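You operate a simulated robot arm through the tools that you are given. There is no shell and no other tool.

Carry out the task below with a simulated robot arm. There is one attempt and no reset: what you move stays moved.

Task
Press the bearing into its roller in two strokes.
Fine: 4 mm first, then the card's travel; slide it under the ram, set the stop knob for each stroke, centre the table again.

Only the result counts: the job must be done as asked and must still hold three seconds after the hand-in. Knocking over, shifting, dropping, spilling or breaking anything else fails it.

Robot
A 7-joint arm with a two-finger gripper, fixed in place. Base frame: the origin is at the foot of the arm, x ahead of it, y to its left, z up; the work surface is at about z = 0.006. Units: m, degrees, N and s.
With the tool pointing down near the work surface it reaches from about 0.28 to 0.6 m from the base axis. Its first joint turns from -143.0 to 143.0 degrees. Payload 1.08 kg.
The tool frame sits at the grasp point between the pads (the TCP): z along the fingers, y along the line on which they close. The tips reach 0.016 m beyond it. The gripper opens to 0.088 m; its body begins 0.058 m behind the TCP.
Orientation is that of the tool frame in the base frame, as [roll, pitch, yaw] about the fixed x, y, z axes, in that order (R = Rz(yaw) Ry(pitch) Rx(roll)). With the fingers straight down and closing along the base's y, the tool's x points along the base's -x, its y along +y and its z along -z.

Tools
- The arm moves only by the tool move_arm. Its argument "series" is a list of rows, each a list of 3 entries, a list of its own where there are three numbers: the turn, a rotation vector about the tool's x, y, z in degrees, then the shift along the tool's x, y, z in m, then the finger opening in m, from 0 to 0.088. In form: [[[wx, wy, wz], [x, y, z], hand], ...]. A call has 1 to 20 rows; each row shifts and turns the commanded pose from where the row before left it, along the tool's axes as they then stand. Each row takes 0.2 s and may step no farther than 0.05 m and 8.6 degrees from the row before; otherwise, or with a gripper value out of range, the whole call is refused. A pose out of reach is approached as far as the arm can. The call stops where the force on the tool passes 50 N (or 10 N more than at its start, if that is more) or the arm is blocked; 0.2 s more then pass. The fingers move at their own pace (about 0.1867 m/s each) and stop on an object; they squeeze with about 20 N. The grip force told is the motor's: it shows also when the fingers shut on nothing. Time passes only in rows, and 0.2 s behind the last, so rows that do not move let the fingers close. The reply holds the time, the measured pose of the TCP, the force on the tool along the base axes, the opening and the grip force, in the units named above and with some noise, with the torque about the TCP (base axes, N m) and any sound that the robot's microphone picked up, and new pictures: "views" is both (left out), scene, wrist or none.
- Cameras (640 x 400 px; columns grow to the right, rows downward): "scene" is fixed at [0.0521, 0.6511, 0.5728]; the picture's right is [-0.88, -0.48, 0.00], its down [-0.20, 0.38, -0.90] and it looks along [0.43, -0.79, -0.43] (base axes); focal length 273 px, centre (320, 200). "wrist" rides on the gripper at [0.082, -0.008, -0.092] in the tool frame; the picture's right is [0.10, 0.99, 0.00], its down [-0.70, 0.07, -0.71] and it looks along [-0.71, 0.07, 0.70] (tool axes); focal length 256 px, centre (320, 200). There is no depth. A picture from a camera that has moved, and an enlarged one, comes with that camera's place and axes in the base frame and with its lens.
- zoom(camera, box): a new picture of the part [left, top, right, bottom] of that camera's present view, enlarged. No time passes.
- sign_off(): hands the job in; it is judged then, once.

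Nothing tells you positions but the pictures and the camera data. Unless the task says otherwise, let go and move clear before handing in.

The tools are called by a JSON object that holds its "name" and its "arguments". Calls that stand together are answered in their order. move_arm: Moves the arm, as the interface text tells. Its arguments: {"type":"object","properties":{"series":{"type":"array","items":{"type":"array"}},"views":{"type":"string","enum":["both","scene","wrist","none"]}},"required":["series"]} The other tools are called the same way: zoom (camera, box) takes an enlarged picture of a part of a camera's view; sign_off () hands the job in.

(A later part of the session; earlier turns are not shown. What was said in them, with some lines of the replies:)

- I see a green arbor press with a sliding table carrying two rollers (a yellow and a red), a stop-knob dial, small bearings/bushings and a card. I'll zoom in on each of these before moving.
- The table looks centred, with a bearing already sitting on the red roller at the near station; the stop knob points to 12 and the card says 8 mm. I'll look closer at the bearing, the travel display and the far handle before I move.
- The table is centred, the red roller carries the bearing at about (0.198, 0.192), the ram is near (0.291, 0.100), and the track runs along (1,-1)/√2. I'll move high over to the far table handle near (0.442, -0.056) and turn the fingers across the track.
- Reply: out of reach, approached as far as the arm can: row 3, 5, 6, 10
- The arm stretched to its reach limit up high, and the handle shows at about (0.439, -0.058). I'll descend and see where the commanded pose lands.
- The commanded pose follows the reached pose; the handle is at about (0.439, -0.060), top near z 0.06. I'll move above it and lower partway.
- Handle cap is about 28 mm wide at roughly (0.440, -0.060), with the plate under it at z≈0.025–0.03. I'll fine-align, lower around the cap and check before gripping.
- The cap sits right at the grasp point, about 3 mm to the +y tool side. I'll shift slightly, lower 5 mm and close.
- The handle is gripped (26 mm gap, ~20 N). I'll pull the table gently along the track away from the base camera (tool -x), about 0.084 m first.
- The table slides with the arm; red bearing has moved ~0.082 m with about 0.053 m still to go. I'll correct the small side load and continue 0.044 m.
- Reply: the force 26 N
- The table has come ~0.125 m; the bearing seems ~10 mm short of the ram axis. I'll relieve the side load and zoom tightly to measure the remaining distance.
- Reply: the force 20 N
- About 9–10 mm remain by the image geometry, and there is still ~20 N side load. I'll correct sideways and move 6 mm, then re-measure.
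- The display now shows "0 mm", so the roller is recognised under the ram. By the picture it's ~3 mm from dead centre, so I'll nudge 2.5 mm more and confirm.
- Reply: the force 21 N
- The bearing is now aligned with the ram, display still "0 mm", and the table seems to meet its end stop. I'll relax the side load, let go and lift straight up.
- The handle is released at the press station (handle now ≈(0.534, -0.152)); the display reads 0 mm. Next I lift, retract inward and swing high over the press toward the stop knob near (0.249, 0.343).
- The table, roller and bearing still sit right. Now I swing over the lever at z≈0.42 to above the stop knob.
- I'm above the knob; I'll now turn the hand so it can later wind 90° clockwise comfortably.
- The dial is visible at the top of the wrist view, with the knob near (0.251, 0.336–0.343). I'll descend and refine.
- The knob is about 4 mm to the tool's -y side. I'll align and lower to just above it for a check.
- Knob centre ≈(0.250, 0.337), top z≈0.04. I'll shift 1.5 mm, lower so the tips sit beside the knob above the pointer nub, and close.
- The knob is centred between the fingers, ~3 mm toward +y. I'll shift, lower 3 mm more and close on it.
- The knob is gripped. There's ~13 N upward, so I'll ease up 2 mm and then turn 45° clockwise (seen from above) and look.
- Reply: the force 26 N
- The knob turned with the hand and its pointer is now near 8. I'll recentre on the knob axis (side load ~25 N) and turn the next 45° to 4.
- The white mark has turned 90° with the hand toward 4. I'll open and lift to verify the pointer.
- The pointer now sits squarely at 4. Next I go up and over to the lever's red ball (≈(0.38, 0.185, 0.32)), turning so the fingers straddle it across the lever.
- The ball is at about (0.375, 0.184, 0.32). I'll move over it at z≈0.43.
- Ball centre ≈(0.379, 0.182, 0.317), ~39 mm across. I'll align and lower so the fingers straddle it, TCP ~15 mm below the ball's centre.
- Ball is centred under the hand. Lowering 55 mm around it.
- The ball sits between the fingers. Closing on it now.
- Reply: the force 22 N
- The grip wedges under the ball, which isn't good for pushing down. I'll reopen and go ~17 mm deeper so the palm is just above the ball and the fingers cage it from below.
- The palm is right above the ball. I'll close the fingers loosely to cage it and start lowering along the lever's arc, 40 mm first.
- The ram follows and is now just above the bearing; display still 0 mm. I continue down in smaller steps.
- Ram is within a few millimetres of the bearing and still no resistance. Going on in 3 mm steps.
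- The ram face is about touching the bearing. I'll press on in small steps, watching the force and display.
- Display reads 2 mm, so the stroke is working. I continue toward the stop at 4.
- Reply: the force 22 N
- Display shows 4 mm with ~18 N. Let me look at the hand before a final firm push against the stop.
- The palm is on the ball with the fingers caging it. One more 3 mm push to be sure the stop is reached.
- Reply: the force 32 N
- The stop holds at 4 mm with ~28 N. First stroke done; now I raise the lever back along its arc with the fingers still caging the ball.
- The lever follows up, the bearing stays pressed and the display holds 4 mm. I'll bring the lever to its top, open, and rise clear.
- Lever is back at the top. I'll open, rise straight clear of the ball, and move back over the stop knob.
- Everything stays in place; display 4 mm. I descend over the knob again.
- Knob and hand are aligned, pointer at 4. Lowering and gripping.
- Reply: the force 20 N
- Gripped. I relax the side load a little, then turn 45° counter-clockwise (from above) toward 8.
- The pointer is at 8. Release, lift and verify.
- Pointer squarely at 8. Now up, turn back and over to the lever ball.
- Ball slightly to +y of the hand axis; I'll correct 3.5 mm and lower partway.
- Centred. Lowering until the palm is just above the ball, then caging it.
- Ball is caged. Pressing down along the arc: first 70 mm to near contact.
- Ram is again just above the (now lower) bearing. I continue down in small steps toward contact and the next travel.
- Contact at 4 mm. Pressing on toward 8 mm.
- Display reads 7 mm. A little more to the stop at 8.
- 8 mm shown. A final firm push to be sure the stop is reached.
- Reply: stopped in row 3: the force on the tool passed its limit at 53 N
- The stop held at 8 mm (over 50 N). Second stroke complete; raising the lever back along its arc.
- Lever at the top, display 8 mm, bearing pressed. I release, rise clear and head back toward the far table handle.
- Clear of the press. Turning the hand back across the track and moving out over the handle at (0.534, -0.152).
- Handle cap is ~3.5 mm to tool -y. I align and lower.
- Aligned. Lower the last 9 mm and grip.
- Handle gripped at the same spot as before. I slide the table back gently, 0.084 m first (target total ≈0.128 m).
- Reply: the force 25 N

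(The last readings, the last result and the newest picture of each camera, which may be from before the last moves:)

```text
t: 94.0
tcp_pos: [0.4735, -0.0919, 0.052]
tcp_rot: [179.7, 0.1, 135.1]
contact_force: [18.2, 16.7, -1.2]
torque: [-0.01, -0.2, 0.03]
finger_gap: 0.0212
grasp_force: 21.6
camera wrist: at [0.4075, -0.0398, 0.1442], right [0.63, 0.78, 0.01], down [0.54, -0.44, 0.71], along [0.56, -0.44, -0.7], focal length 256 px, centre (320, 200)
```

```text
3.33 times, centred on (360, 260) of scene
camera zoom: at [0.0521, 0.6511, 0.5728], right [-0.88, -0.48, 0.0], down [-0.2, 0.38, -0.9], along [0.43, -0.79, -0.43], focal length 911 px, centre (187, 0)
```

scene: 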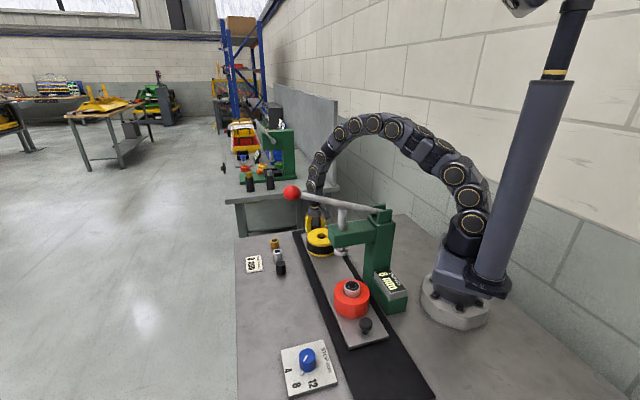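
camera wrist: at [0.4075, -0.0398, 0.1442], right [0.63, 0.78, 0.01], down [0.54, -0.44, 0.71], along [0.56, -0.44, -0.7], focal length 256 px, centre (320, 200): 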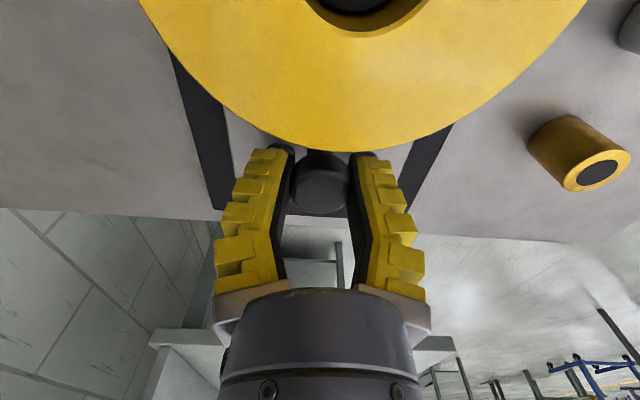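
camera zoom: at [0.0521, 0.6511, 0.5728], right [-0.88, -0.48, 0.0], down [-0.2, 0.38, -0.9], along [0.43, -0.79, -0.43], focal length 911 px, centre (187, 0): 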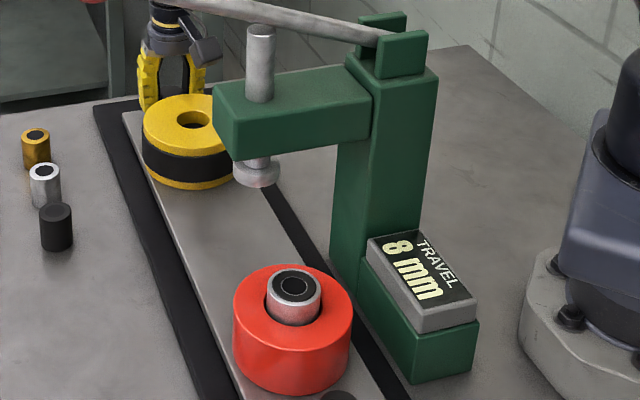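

Good: moved ~0.085 m. I relieve the side load and continue ~0.037 m.

{"name": "move_arm", "arguments": {"series": [[[0, 0, 0], [0.002, 0.002, 0.001], 0.015], [[0, 0, 0], [0.004, 0.002, 0.001], 0.015], [[0, 0, 0], [0.006, 0, 0], 0.015], [[0, 0, 0], [0.006, 0, 0], 0.015], [[0, 0, 0], [0.006, 0, 0], 0.015], [[0, 0, 0], [0.006, 0, 0], 0.015], [[0, 0, 0], [0.004, 0, 0], 0.015], [[0, 0, 0], [0.003, 0, 0], 0.015], [[0, 0, 0], [0, 0, 0], 0.015]]}}

{"name": "zoom", "arguments": {"camera": "scene", "box": [300, 260, 460, 400]}}

{"name": "zoom", "arguments": {"camera": "scene", "box": [300, 225, 360, 275]}}

```text
t: 96.0
tcp_pos: [0.4446, -0.0633, 0.047]
tcp_rot: [-179.9, -0.2, 135.2]
contact_force: [-27.9, -24.5, -16.3]
torque: [0.17, -0.18, -0.03]
finger_gap: 0.0251
grasp_force: 22.0
camera wrist: at [0.3815, -0.0117, 0.1404], right [0.63, 0.78, 0.0], down [0.55, -0.45, 0.7], along [0.55, -0.44, -0.71], focal length 256 px, centre (320, 200)
```

scene: 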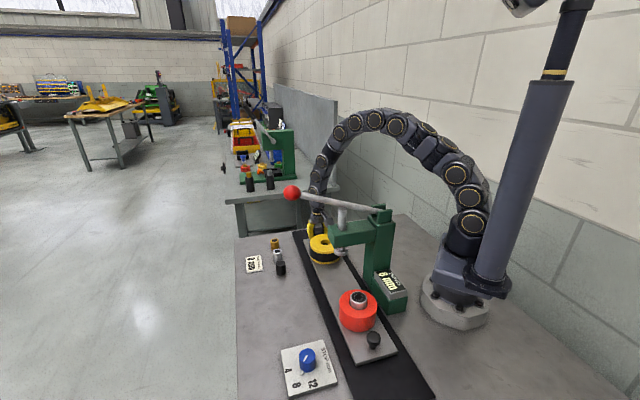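
wrist: 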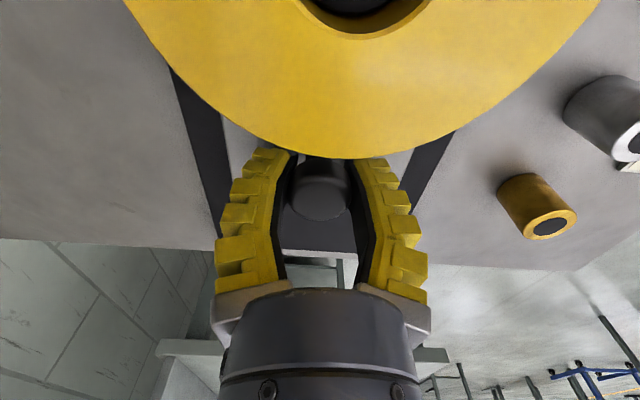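

```text
2.86 times, centred on (380, 330) of scene
camera zoom: at [0.0521, 0.6511, 0.5728], right [-0.88, -0.48, 0.0], down [-0.2, 0.38, -0.9], along [0.43, -0.79, -0.43], focal length 781 px, centre (149, -171)
```

zoom: 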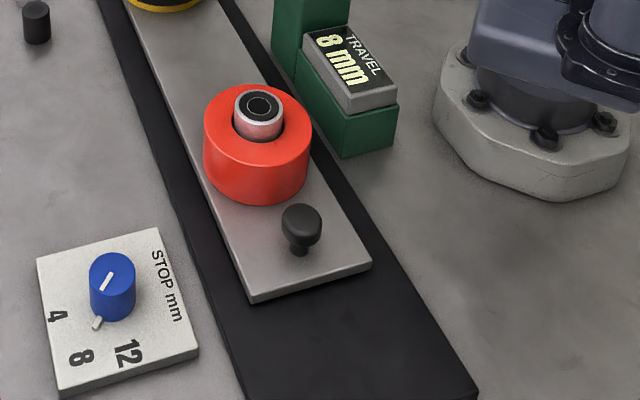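

```text
8.00 times, centred on (330, 250) of scene
camera zoom: at [0.0521, 0.6511, 0.5728], right [-0.88, -0.48, 0.0], down [-0.2, 0.38, -0.9], along [0.43, -0.79, -0.43], focal length 2188 px, centre (240, -200)
```

zoom: 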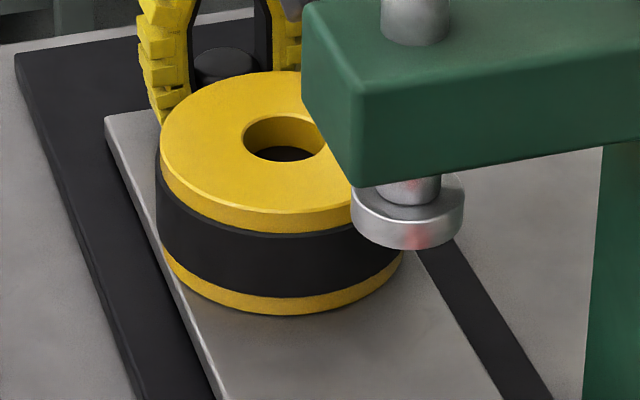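

By image comparison with the start, about 6 mm remain, and there's a ~37 N side load. I relieve it and move a further 5 mm.

{"name": "move_arm", "arguments": {"series": [[[0, 0, 0], [0, -0.0012, 0], 0.015], [[0, 0, 0], [0, -0.0012, -0.001], 0.015], [[0, 0, 0], [0.002, 0, 0], 0.015], [[0, 0, 0], [0.002, 0, 0], 0.015], [[0, 0, 0], [0, 0, 0], 0.015]], "views": "wrist"}}

{"name": "zoom", "arguments": {"camera": "scene", "box": [300, 260, 460, 400]}}

{"name": "zoom", "arguments": {"camera": "scene", "box": [300, 225, 360, 275]}}

```text
t: 97.2
tcp_pos: [0.4454, -0.0627, 0.0513]
tcp_rot: [179.7, 0.1, 135.3]
contact_force: [-8.7, -6.7, 0.7]
torque: [-0.08, 0.0, 0.01]
finger_gap: 0.0261
grasp_force: 9.2
camera wrist: at [0.3796, -0.0104, 0.1428], right [0.63, 0.78, 0.0], down [0.54, -0.44, 0.71], along [0.56, -0.44, -0.7], focal length 256 px, centre (320, 200)
```

wrist: 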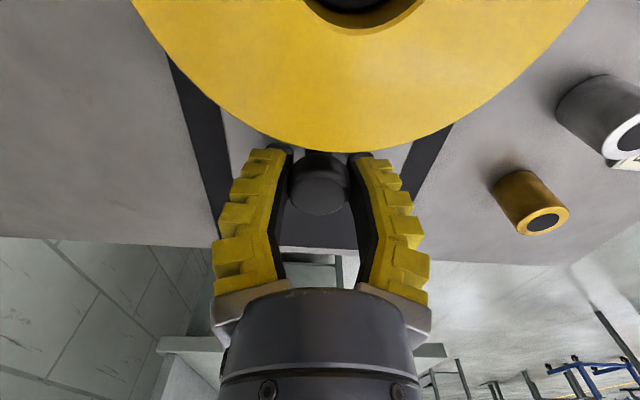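

```text
2.86 times, centred on (380, 330) of scene
camera zoom: at [0.0521, 0.6511, 0.5728], right [-0.88, -0.48, 0.0], down [-0.2, 0.38, -0.9], along [0.43, -0.79, -0.43], focal length 781 px, centre (149, -171)
```

zoom: 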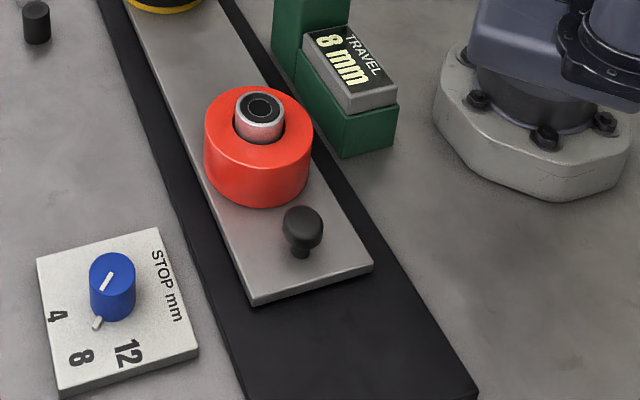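

```text
8.00 times, centred on (330, 250) of scene
camera zoom: at [0.0521, 0.6511, 0.5728], right [-0.88, -0.48, 0.0], down [-0.2, 0.38, -0.9], along [0.43, -0.79, -0.43], focal length 2188 px, centre (240, -200)
```

zoom: 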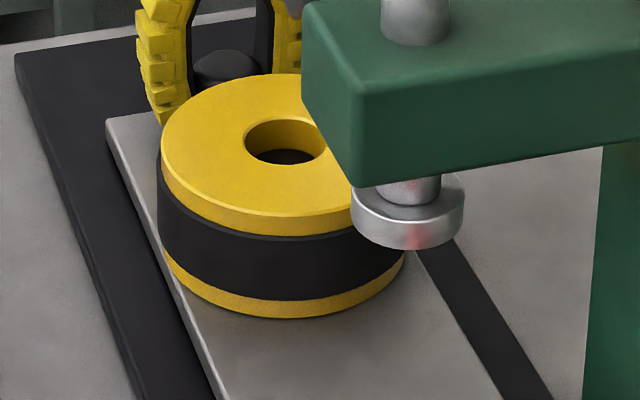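

{"name": "zoom", "arguments": {"camera": "scene", "box": [335, 280, 385, 340]}}

```text
6.67 times, centred on (360, 310) of scene
camera zoom: at [0.0521, 0.6511, 0.5728], right [-0.88, -0.48, 0.0], down [-0.2, 0.38, -0.9], along [0.43, -0.79, -0.43], focal length 1823 px, centre (53, -533)
```

zoom: 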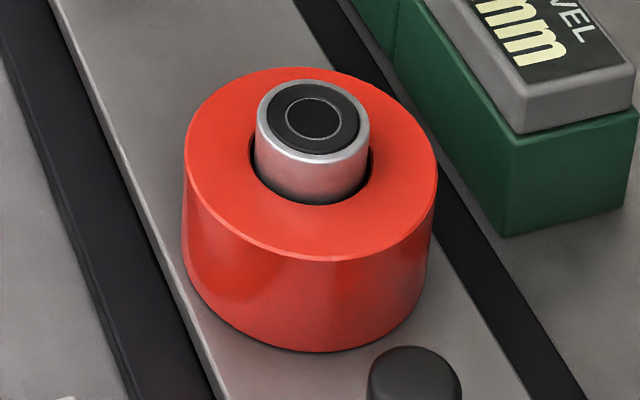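

Comparison with the starting picture shows ~3.5 mm still to go. Moving 3.5 mm.

{"name": "move_arm", "arguments": {"series": [[[0, 0, 0], [0.0018, -0.0005, 0], 0.015], [[0, 0, 0], [0.0017, 0, 0], 0.015], [[0, 0, 0], [0, 0, 0], 0.015], [[0, 0, 0], [0, 0, 0], 0.015]], "views": "wrist"}}

{"name": "zoom", "arguments": {"camera": "scene", "box": [335, 280, 385, 340]}}

{"name": "zoom", "arguments": {"camera": "scene", "box": [300, 225, 360, 275]}}

```text
t: 98.2
tcp_pos: [0.4416, -0.0605, 0.05]
tcp_rot: [179.7, 0.2, 135.2]
contact_force: [-1.6, -1.7, 5.0]
torque: [-0.13, -0.09, -0.02]
finger_gap: 0.0249
grasp_force: 21.7
camera wrist: at [0.3768, -0.0084, 0.1423], right [0.63, 0.78, 0.0], down [0.54, -0.44, 0.71], along [0.56, -0.44, -0.7], focal length 256 px, centre (320, 200)
```

wrist: 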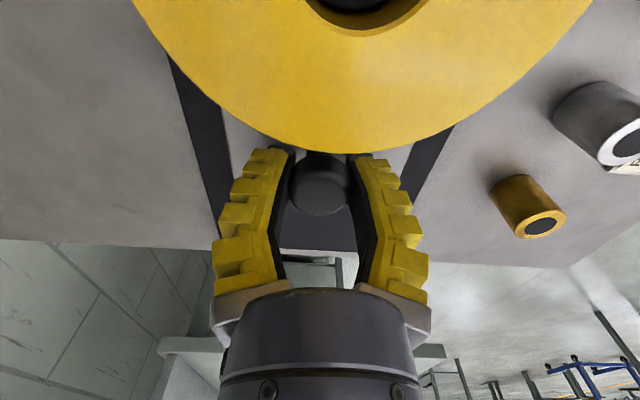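

```text
6.67 times, centred on (360, 310) of scene
camera zoom: at [0.0521, 0.6511, 0.5728], right [-0.88, -0.48, 0.0], down [-0.2, 0.38, -0.9], along [0.43, -0.79, -0.43], focal length 1823 px, centre (53, -533)
```

zoom: 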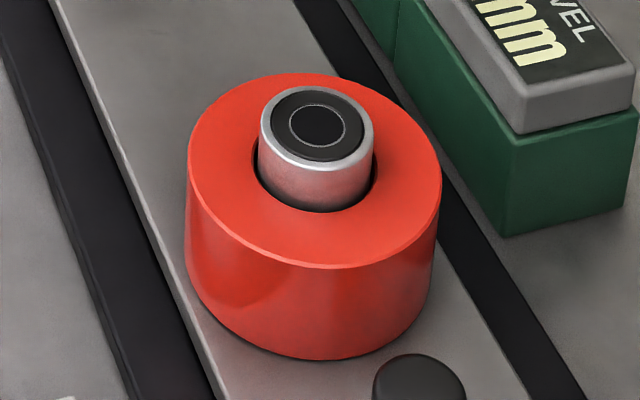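

```text
8.00 times, centred on (330, 250) of scene
camera zoom: at [0.0521, 0.6511, 0.5728], right [-0.88, -0.48, 0.0], down [-0.2, 0.38, -0.9], along [0.43, -0.79, -0.43], focal length 2188 px, centre (240, -200)
```

zoom: 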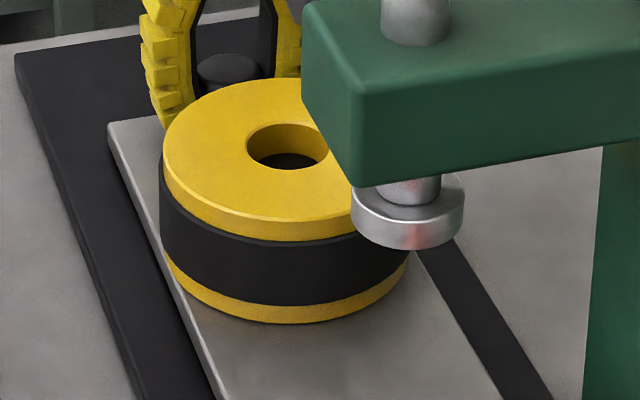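

The table now matches its starting (centred) position within a pixel. I release the handle and check that nothing moves.

{"name": "move_arm", "arguments": {"series": [[[0, 0, 0], [0, 0, 0], 0.03], [[0, 0, 0], [0, 0, 0], 0.045], [[0, 0, 0], [0, 0, 0], 0.06], [[0, 0, 0], [0, 0, 0], 0.06]], "views": "wrist"}}

{"name": "zoom", "arguments": {"camera": "scene", "box": [335, 280, 385, 340]}}

{"name": "zoom", "arguments": {"camera": "scene", "box": [300, 225, 360, 275]}}

```text
t: 99.2
tcp_pos: [0.4419, -0.0596, 0.0496]
tcp_rot: [179.7, 0.1, 135.1]
contact_force: [-0.7, 0.6, -0.1]
torque: [0.01, -0.03, -0.01]
finger_gap: 0.064
grasp_force: 2.8
camera wrist: at [0.3763, -0.0085, 0.1421], right [0.63, 0.78, 0.0], down [0.55, -0.44, 0.71], along [0.55, -0.44, -0.7], focal length 256 px, centre (320, 200)
```

wrist: 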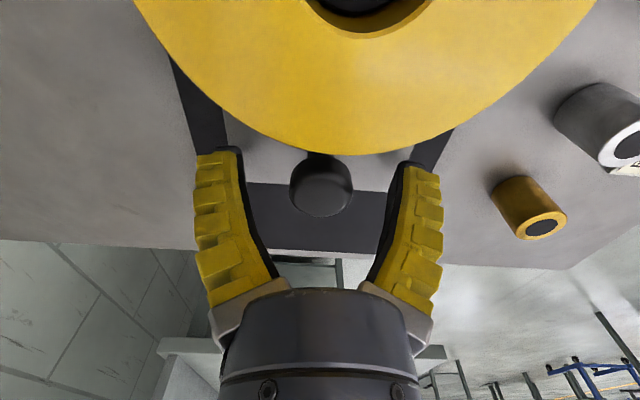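

```text
6.67 times, centred on (360, 310) of scene
camera zoom: at [0.0521, 0.6511, 0.5728], right [-0.88, -0.48, 0.0], down [-0.2, 0.38, -0.9], along [0.43, -0.79, -0.43], focal length 1823 px, centre (53, -533)
```

zoom: 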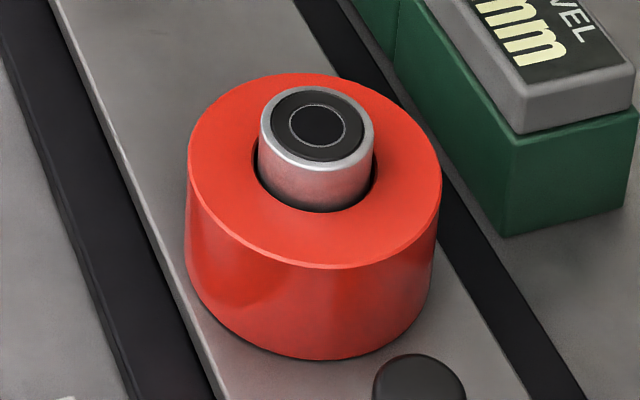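

```text
8.00 times, centred on (330, 250) of scene
camera zoom: at [0.0521, 0.6511, 0.5728], right [-0.88, -0.48, 0.0], down [-0.2, 0.38, -0.9], along [0.43, -0.79, -0.43], focal length 2188 px, centre (240, -200)
```

zoom: 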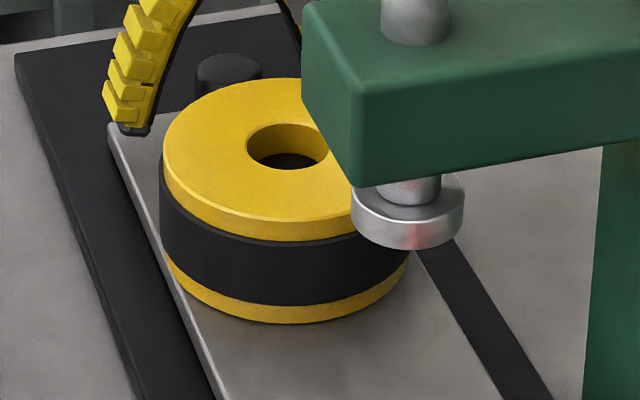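

Table holds in place. I lift straight up, clear of everything, and take a last look.

{"name": "move_arm", "arguments": {"series": [[[0, 0, 0], [0, 0, -0.015], 0.06], [[0, 0, 0], [0, 0, -0.03], 0.06], [[0, 0, 0], [0, 0, -0.045], 0.06], [[0, 0, 0], [0, 0, -0.045], 0.06], [[0, 0, 0], [0, 0, -0.045], 0.06], [[0, 0, 0], [0, -0.03, -0.03], 0.06], [[0, 0, 0], [0, 0, 0], 0.06], [[0, 0, 0], [0, 0, 0], 0.06]]}}

{"name": "zoom", "arguments": {"camera": "scene", "box": [230, 180, 440, 310]}}

{"name": "zoom", "arguments": {"camera": "scene", "box": [270, 260, 430, 400]}}

{"name": "zoom", "arguments": {"camera": "scene", "box": [300, 225, 360, 275]}}

```text
t: 101.0
tcp_pos: [0.4205, -0.0829, 0.2581]
tcp_rot: [179.8, 0.1, 135.1]
contact_force: [0.3, 0.4, 0.0]
torque: [0.0, -0.02, 0.01]
finger_gap: 0.0639
grasp_force: 3.5
camera wrist: at [0.3543, -0.0314, 0.351], right [0.63, 0.78, 0.0], down [0.55, -0.44, 0.71], along [0.55, -0.44, -0.7], focal length 256 px, centre (320, 200)
```

scene: 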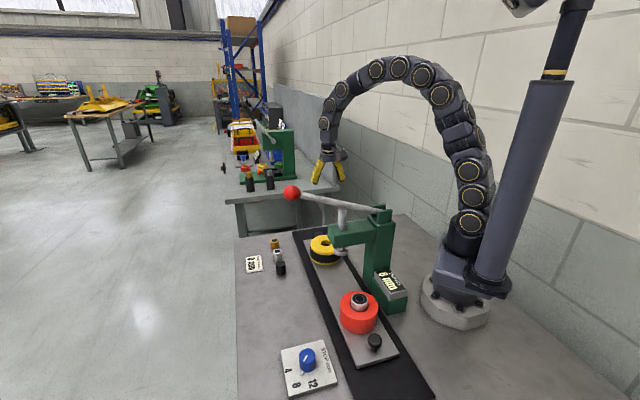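
wrist: 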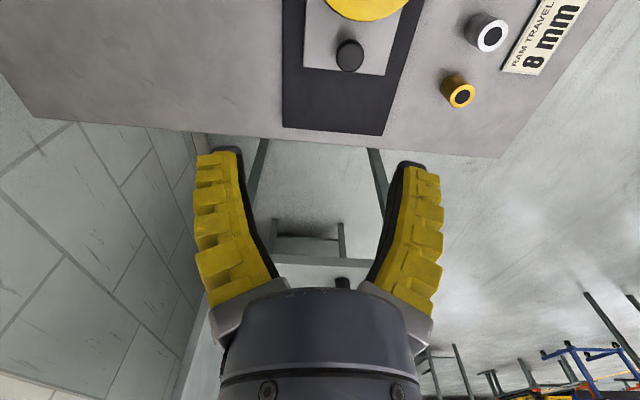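

```text
3.05 times, centred on (335, 245) of scene
camera zoom: at [0.0521, 0.6511, 0.5728], right [-0.88, -0.48, 0.0], down [-0.2, 0.38, -0.9], along [0.43, -0.79, -0.43], focal length 833 px, centre (274, 63)
```

zoom: 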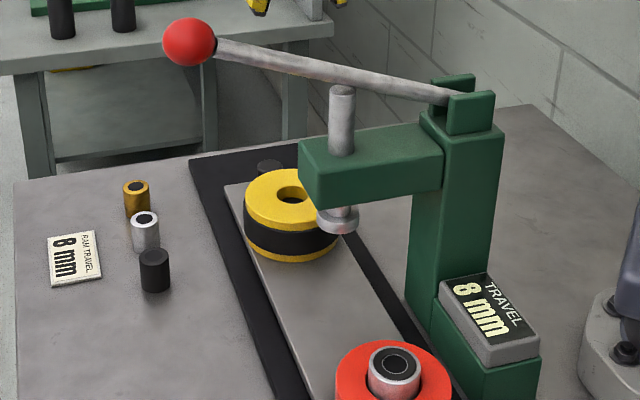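

```text
2.86 times, centred on (350, 330) of scene
camera zoom: at [0.0521, 0.6511, 0.5728], right [-0.88, -0.48, 0.0], down [-0.2, 0.38, -0.9], along [0.43, -0.79, -0.43], focal length 781 px, centre (234, -171)
```

zoom: 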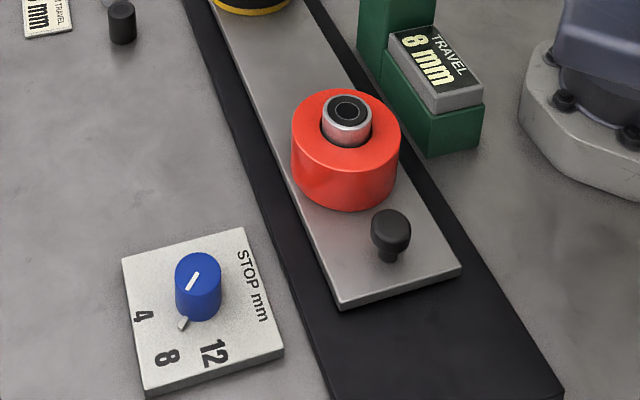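

```text
8.00 times, centred on (330, 250) of scene
camera zoom: at [0.0521, 0.6511, 0.5728], right [-0.88, -0.48, 0.0], down [-0.2, 0.38, -0.9], along [0.43, -0.79, -0.43], focal length 2188 px, centre (240, -200)
```

zoom: 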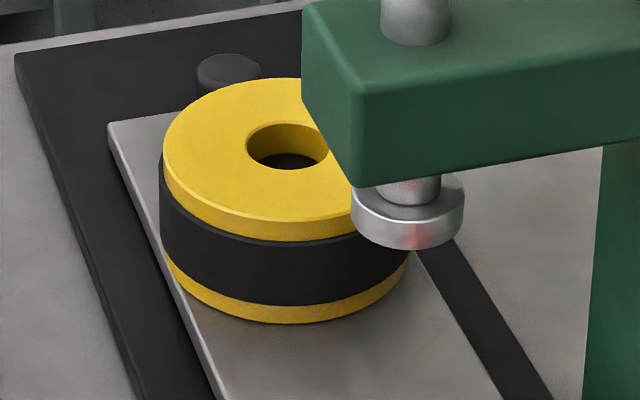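

The bearing is pressed to 8 mm in two strokes (the display stopped at 4 mm, then 8 mm). The lever is at its top, the table sits in its original centred position, and nothing else has moved. The arm is clear, so I'm handing in.

{"name": "sign_off", "arguments": {}}

```text
The job is handed in.
```

I pressed the bearing into the red roller in two strokes and handed the job in; no verdict has come back.

- **First stroke:** I slid the red roller under the ram and set the stop knob to 4. The lever went down until the stop held, and the display read 4 mm.
- **Second stroke:** I set the knob to 8, as the card says (8 mm ram travel). I pressed again until the stop held, and the display read 8 mm. That push briefly passed the 50 N limit and the move cut off at the stop.
- **Table:** I slid it back to where it started, which I took as the centred position. In the camera views it matches the starting pictures to about a pixel.

The lever is back at its top and the arm is clear of the press. The stop knob is still at 8. The loose bushings and the card look unmoved in the last pictures.
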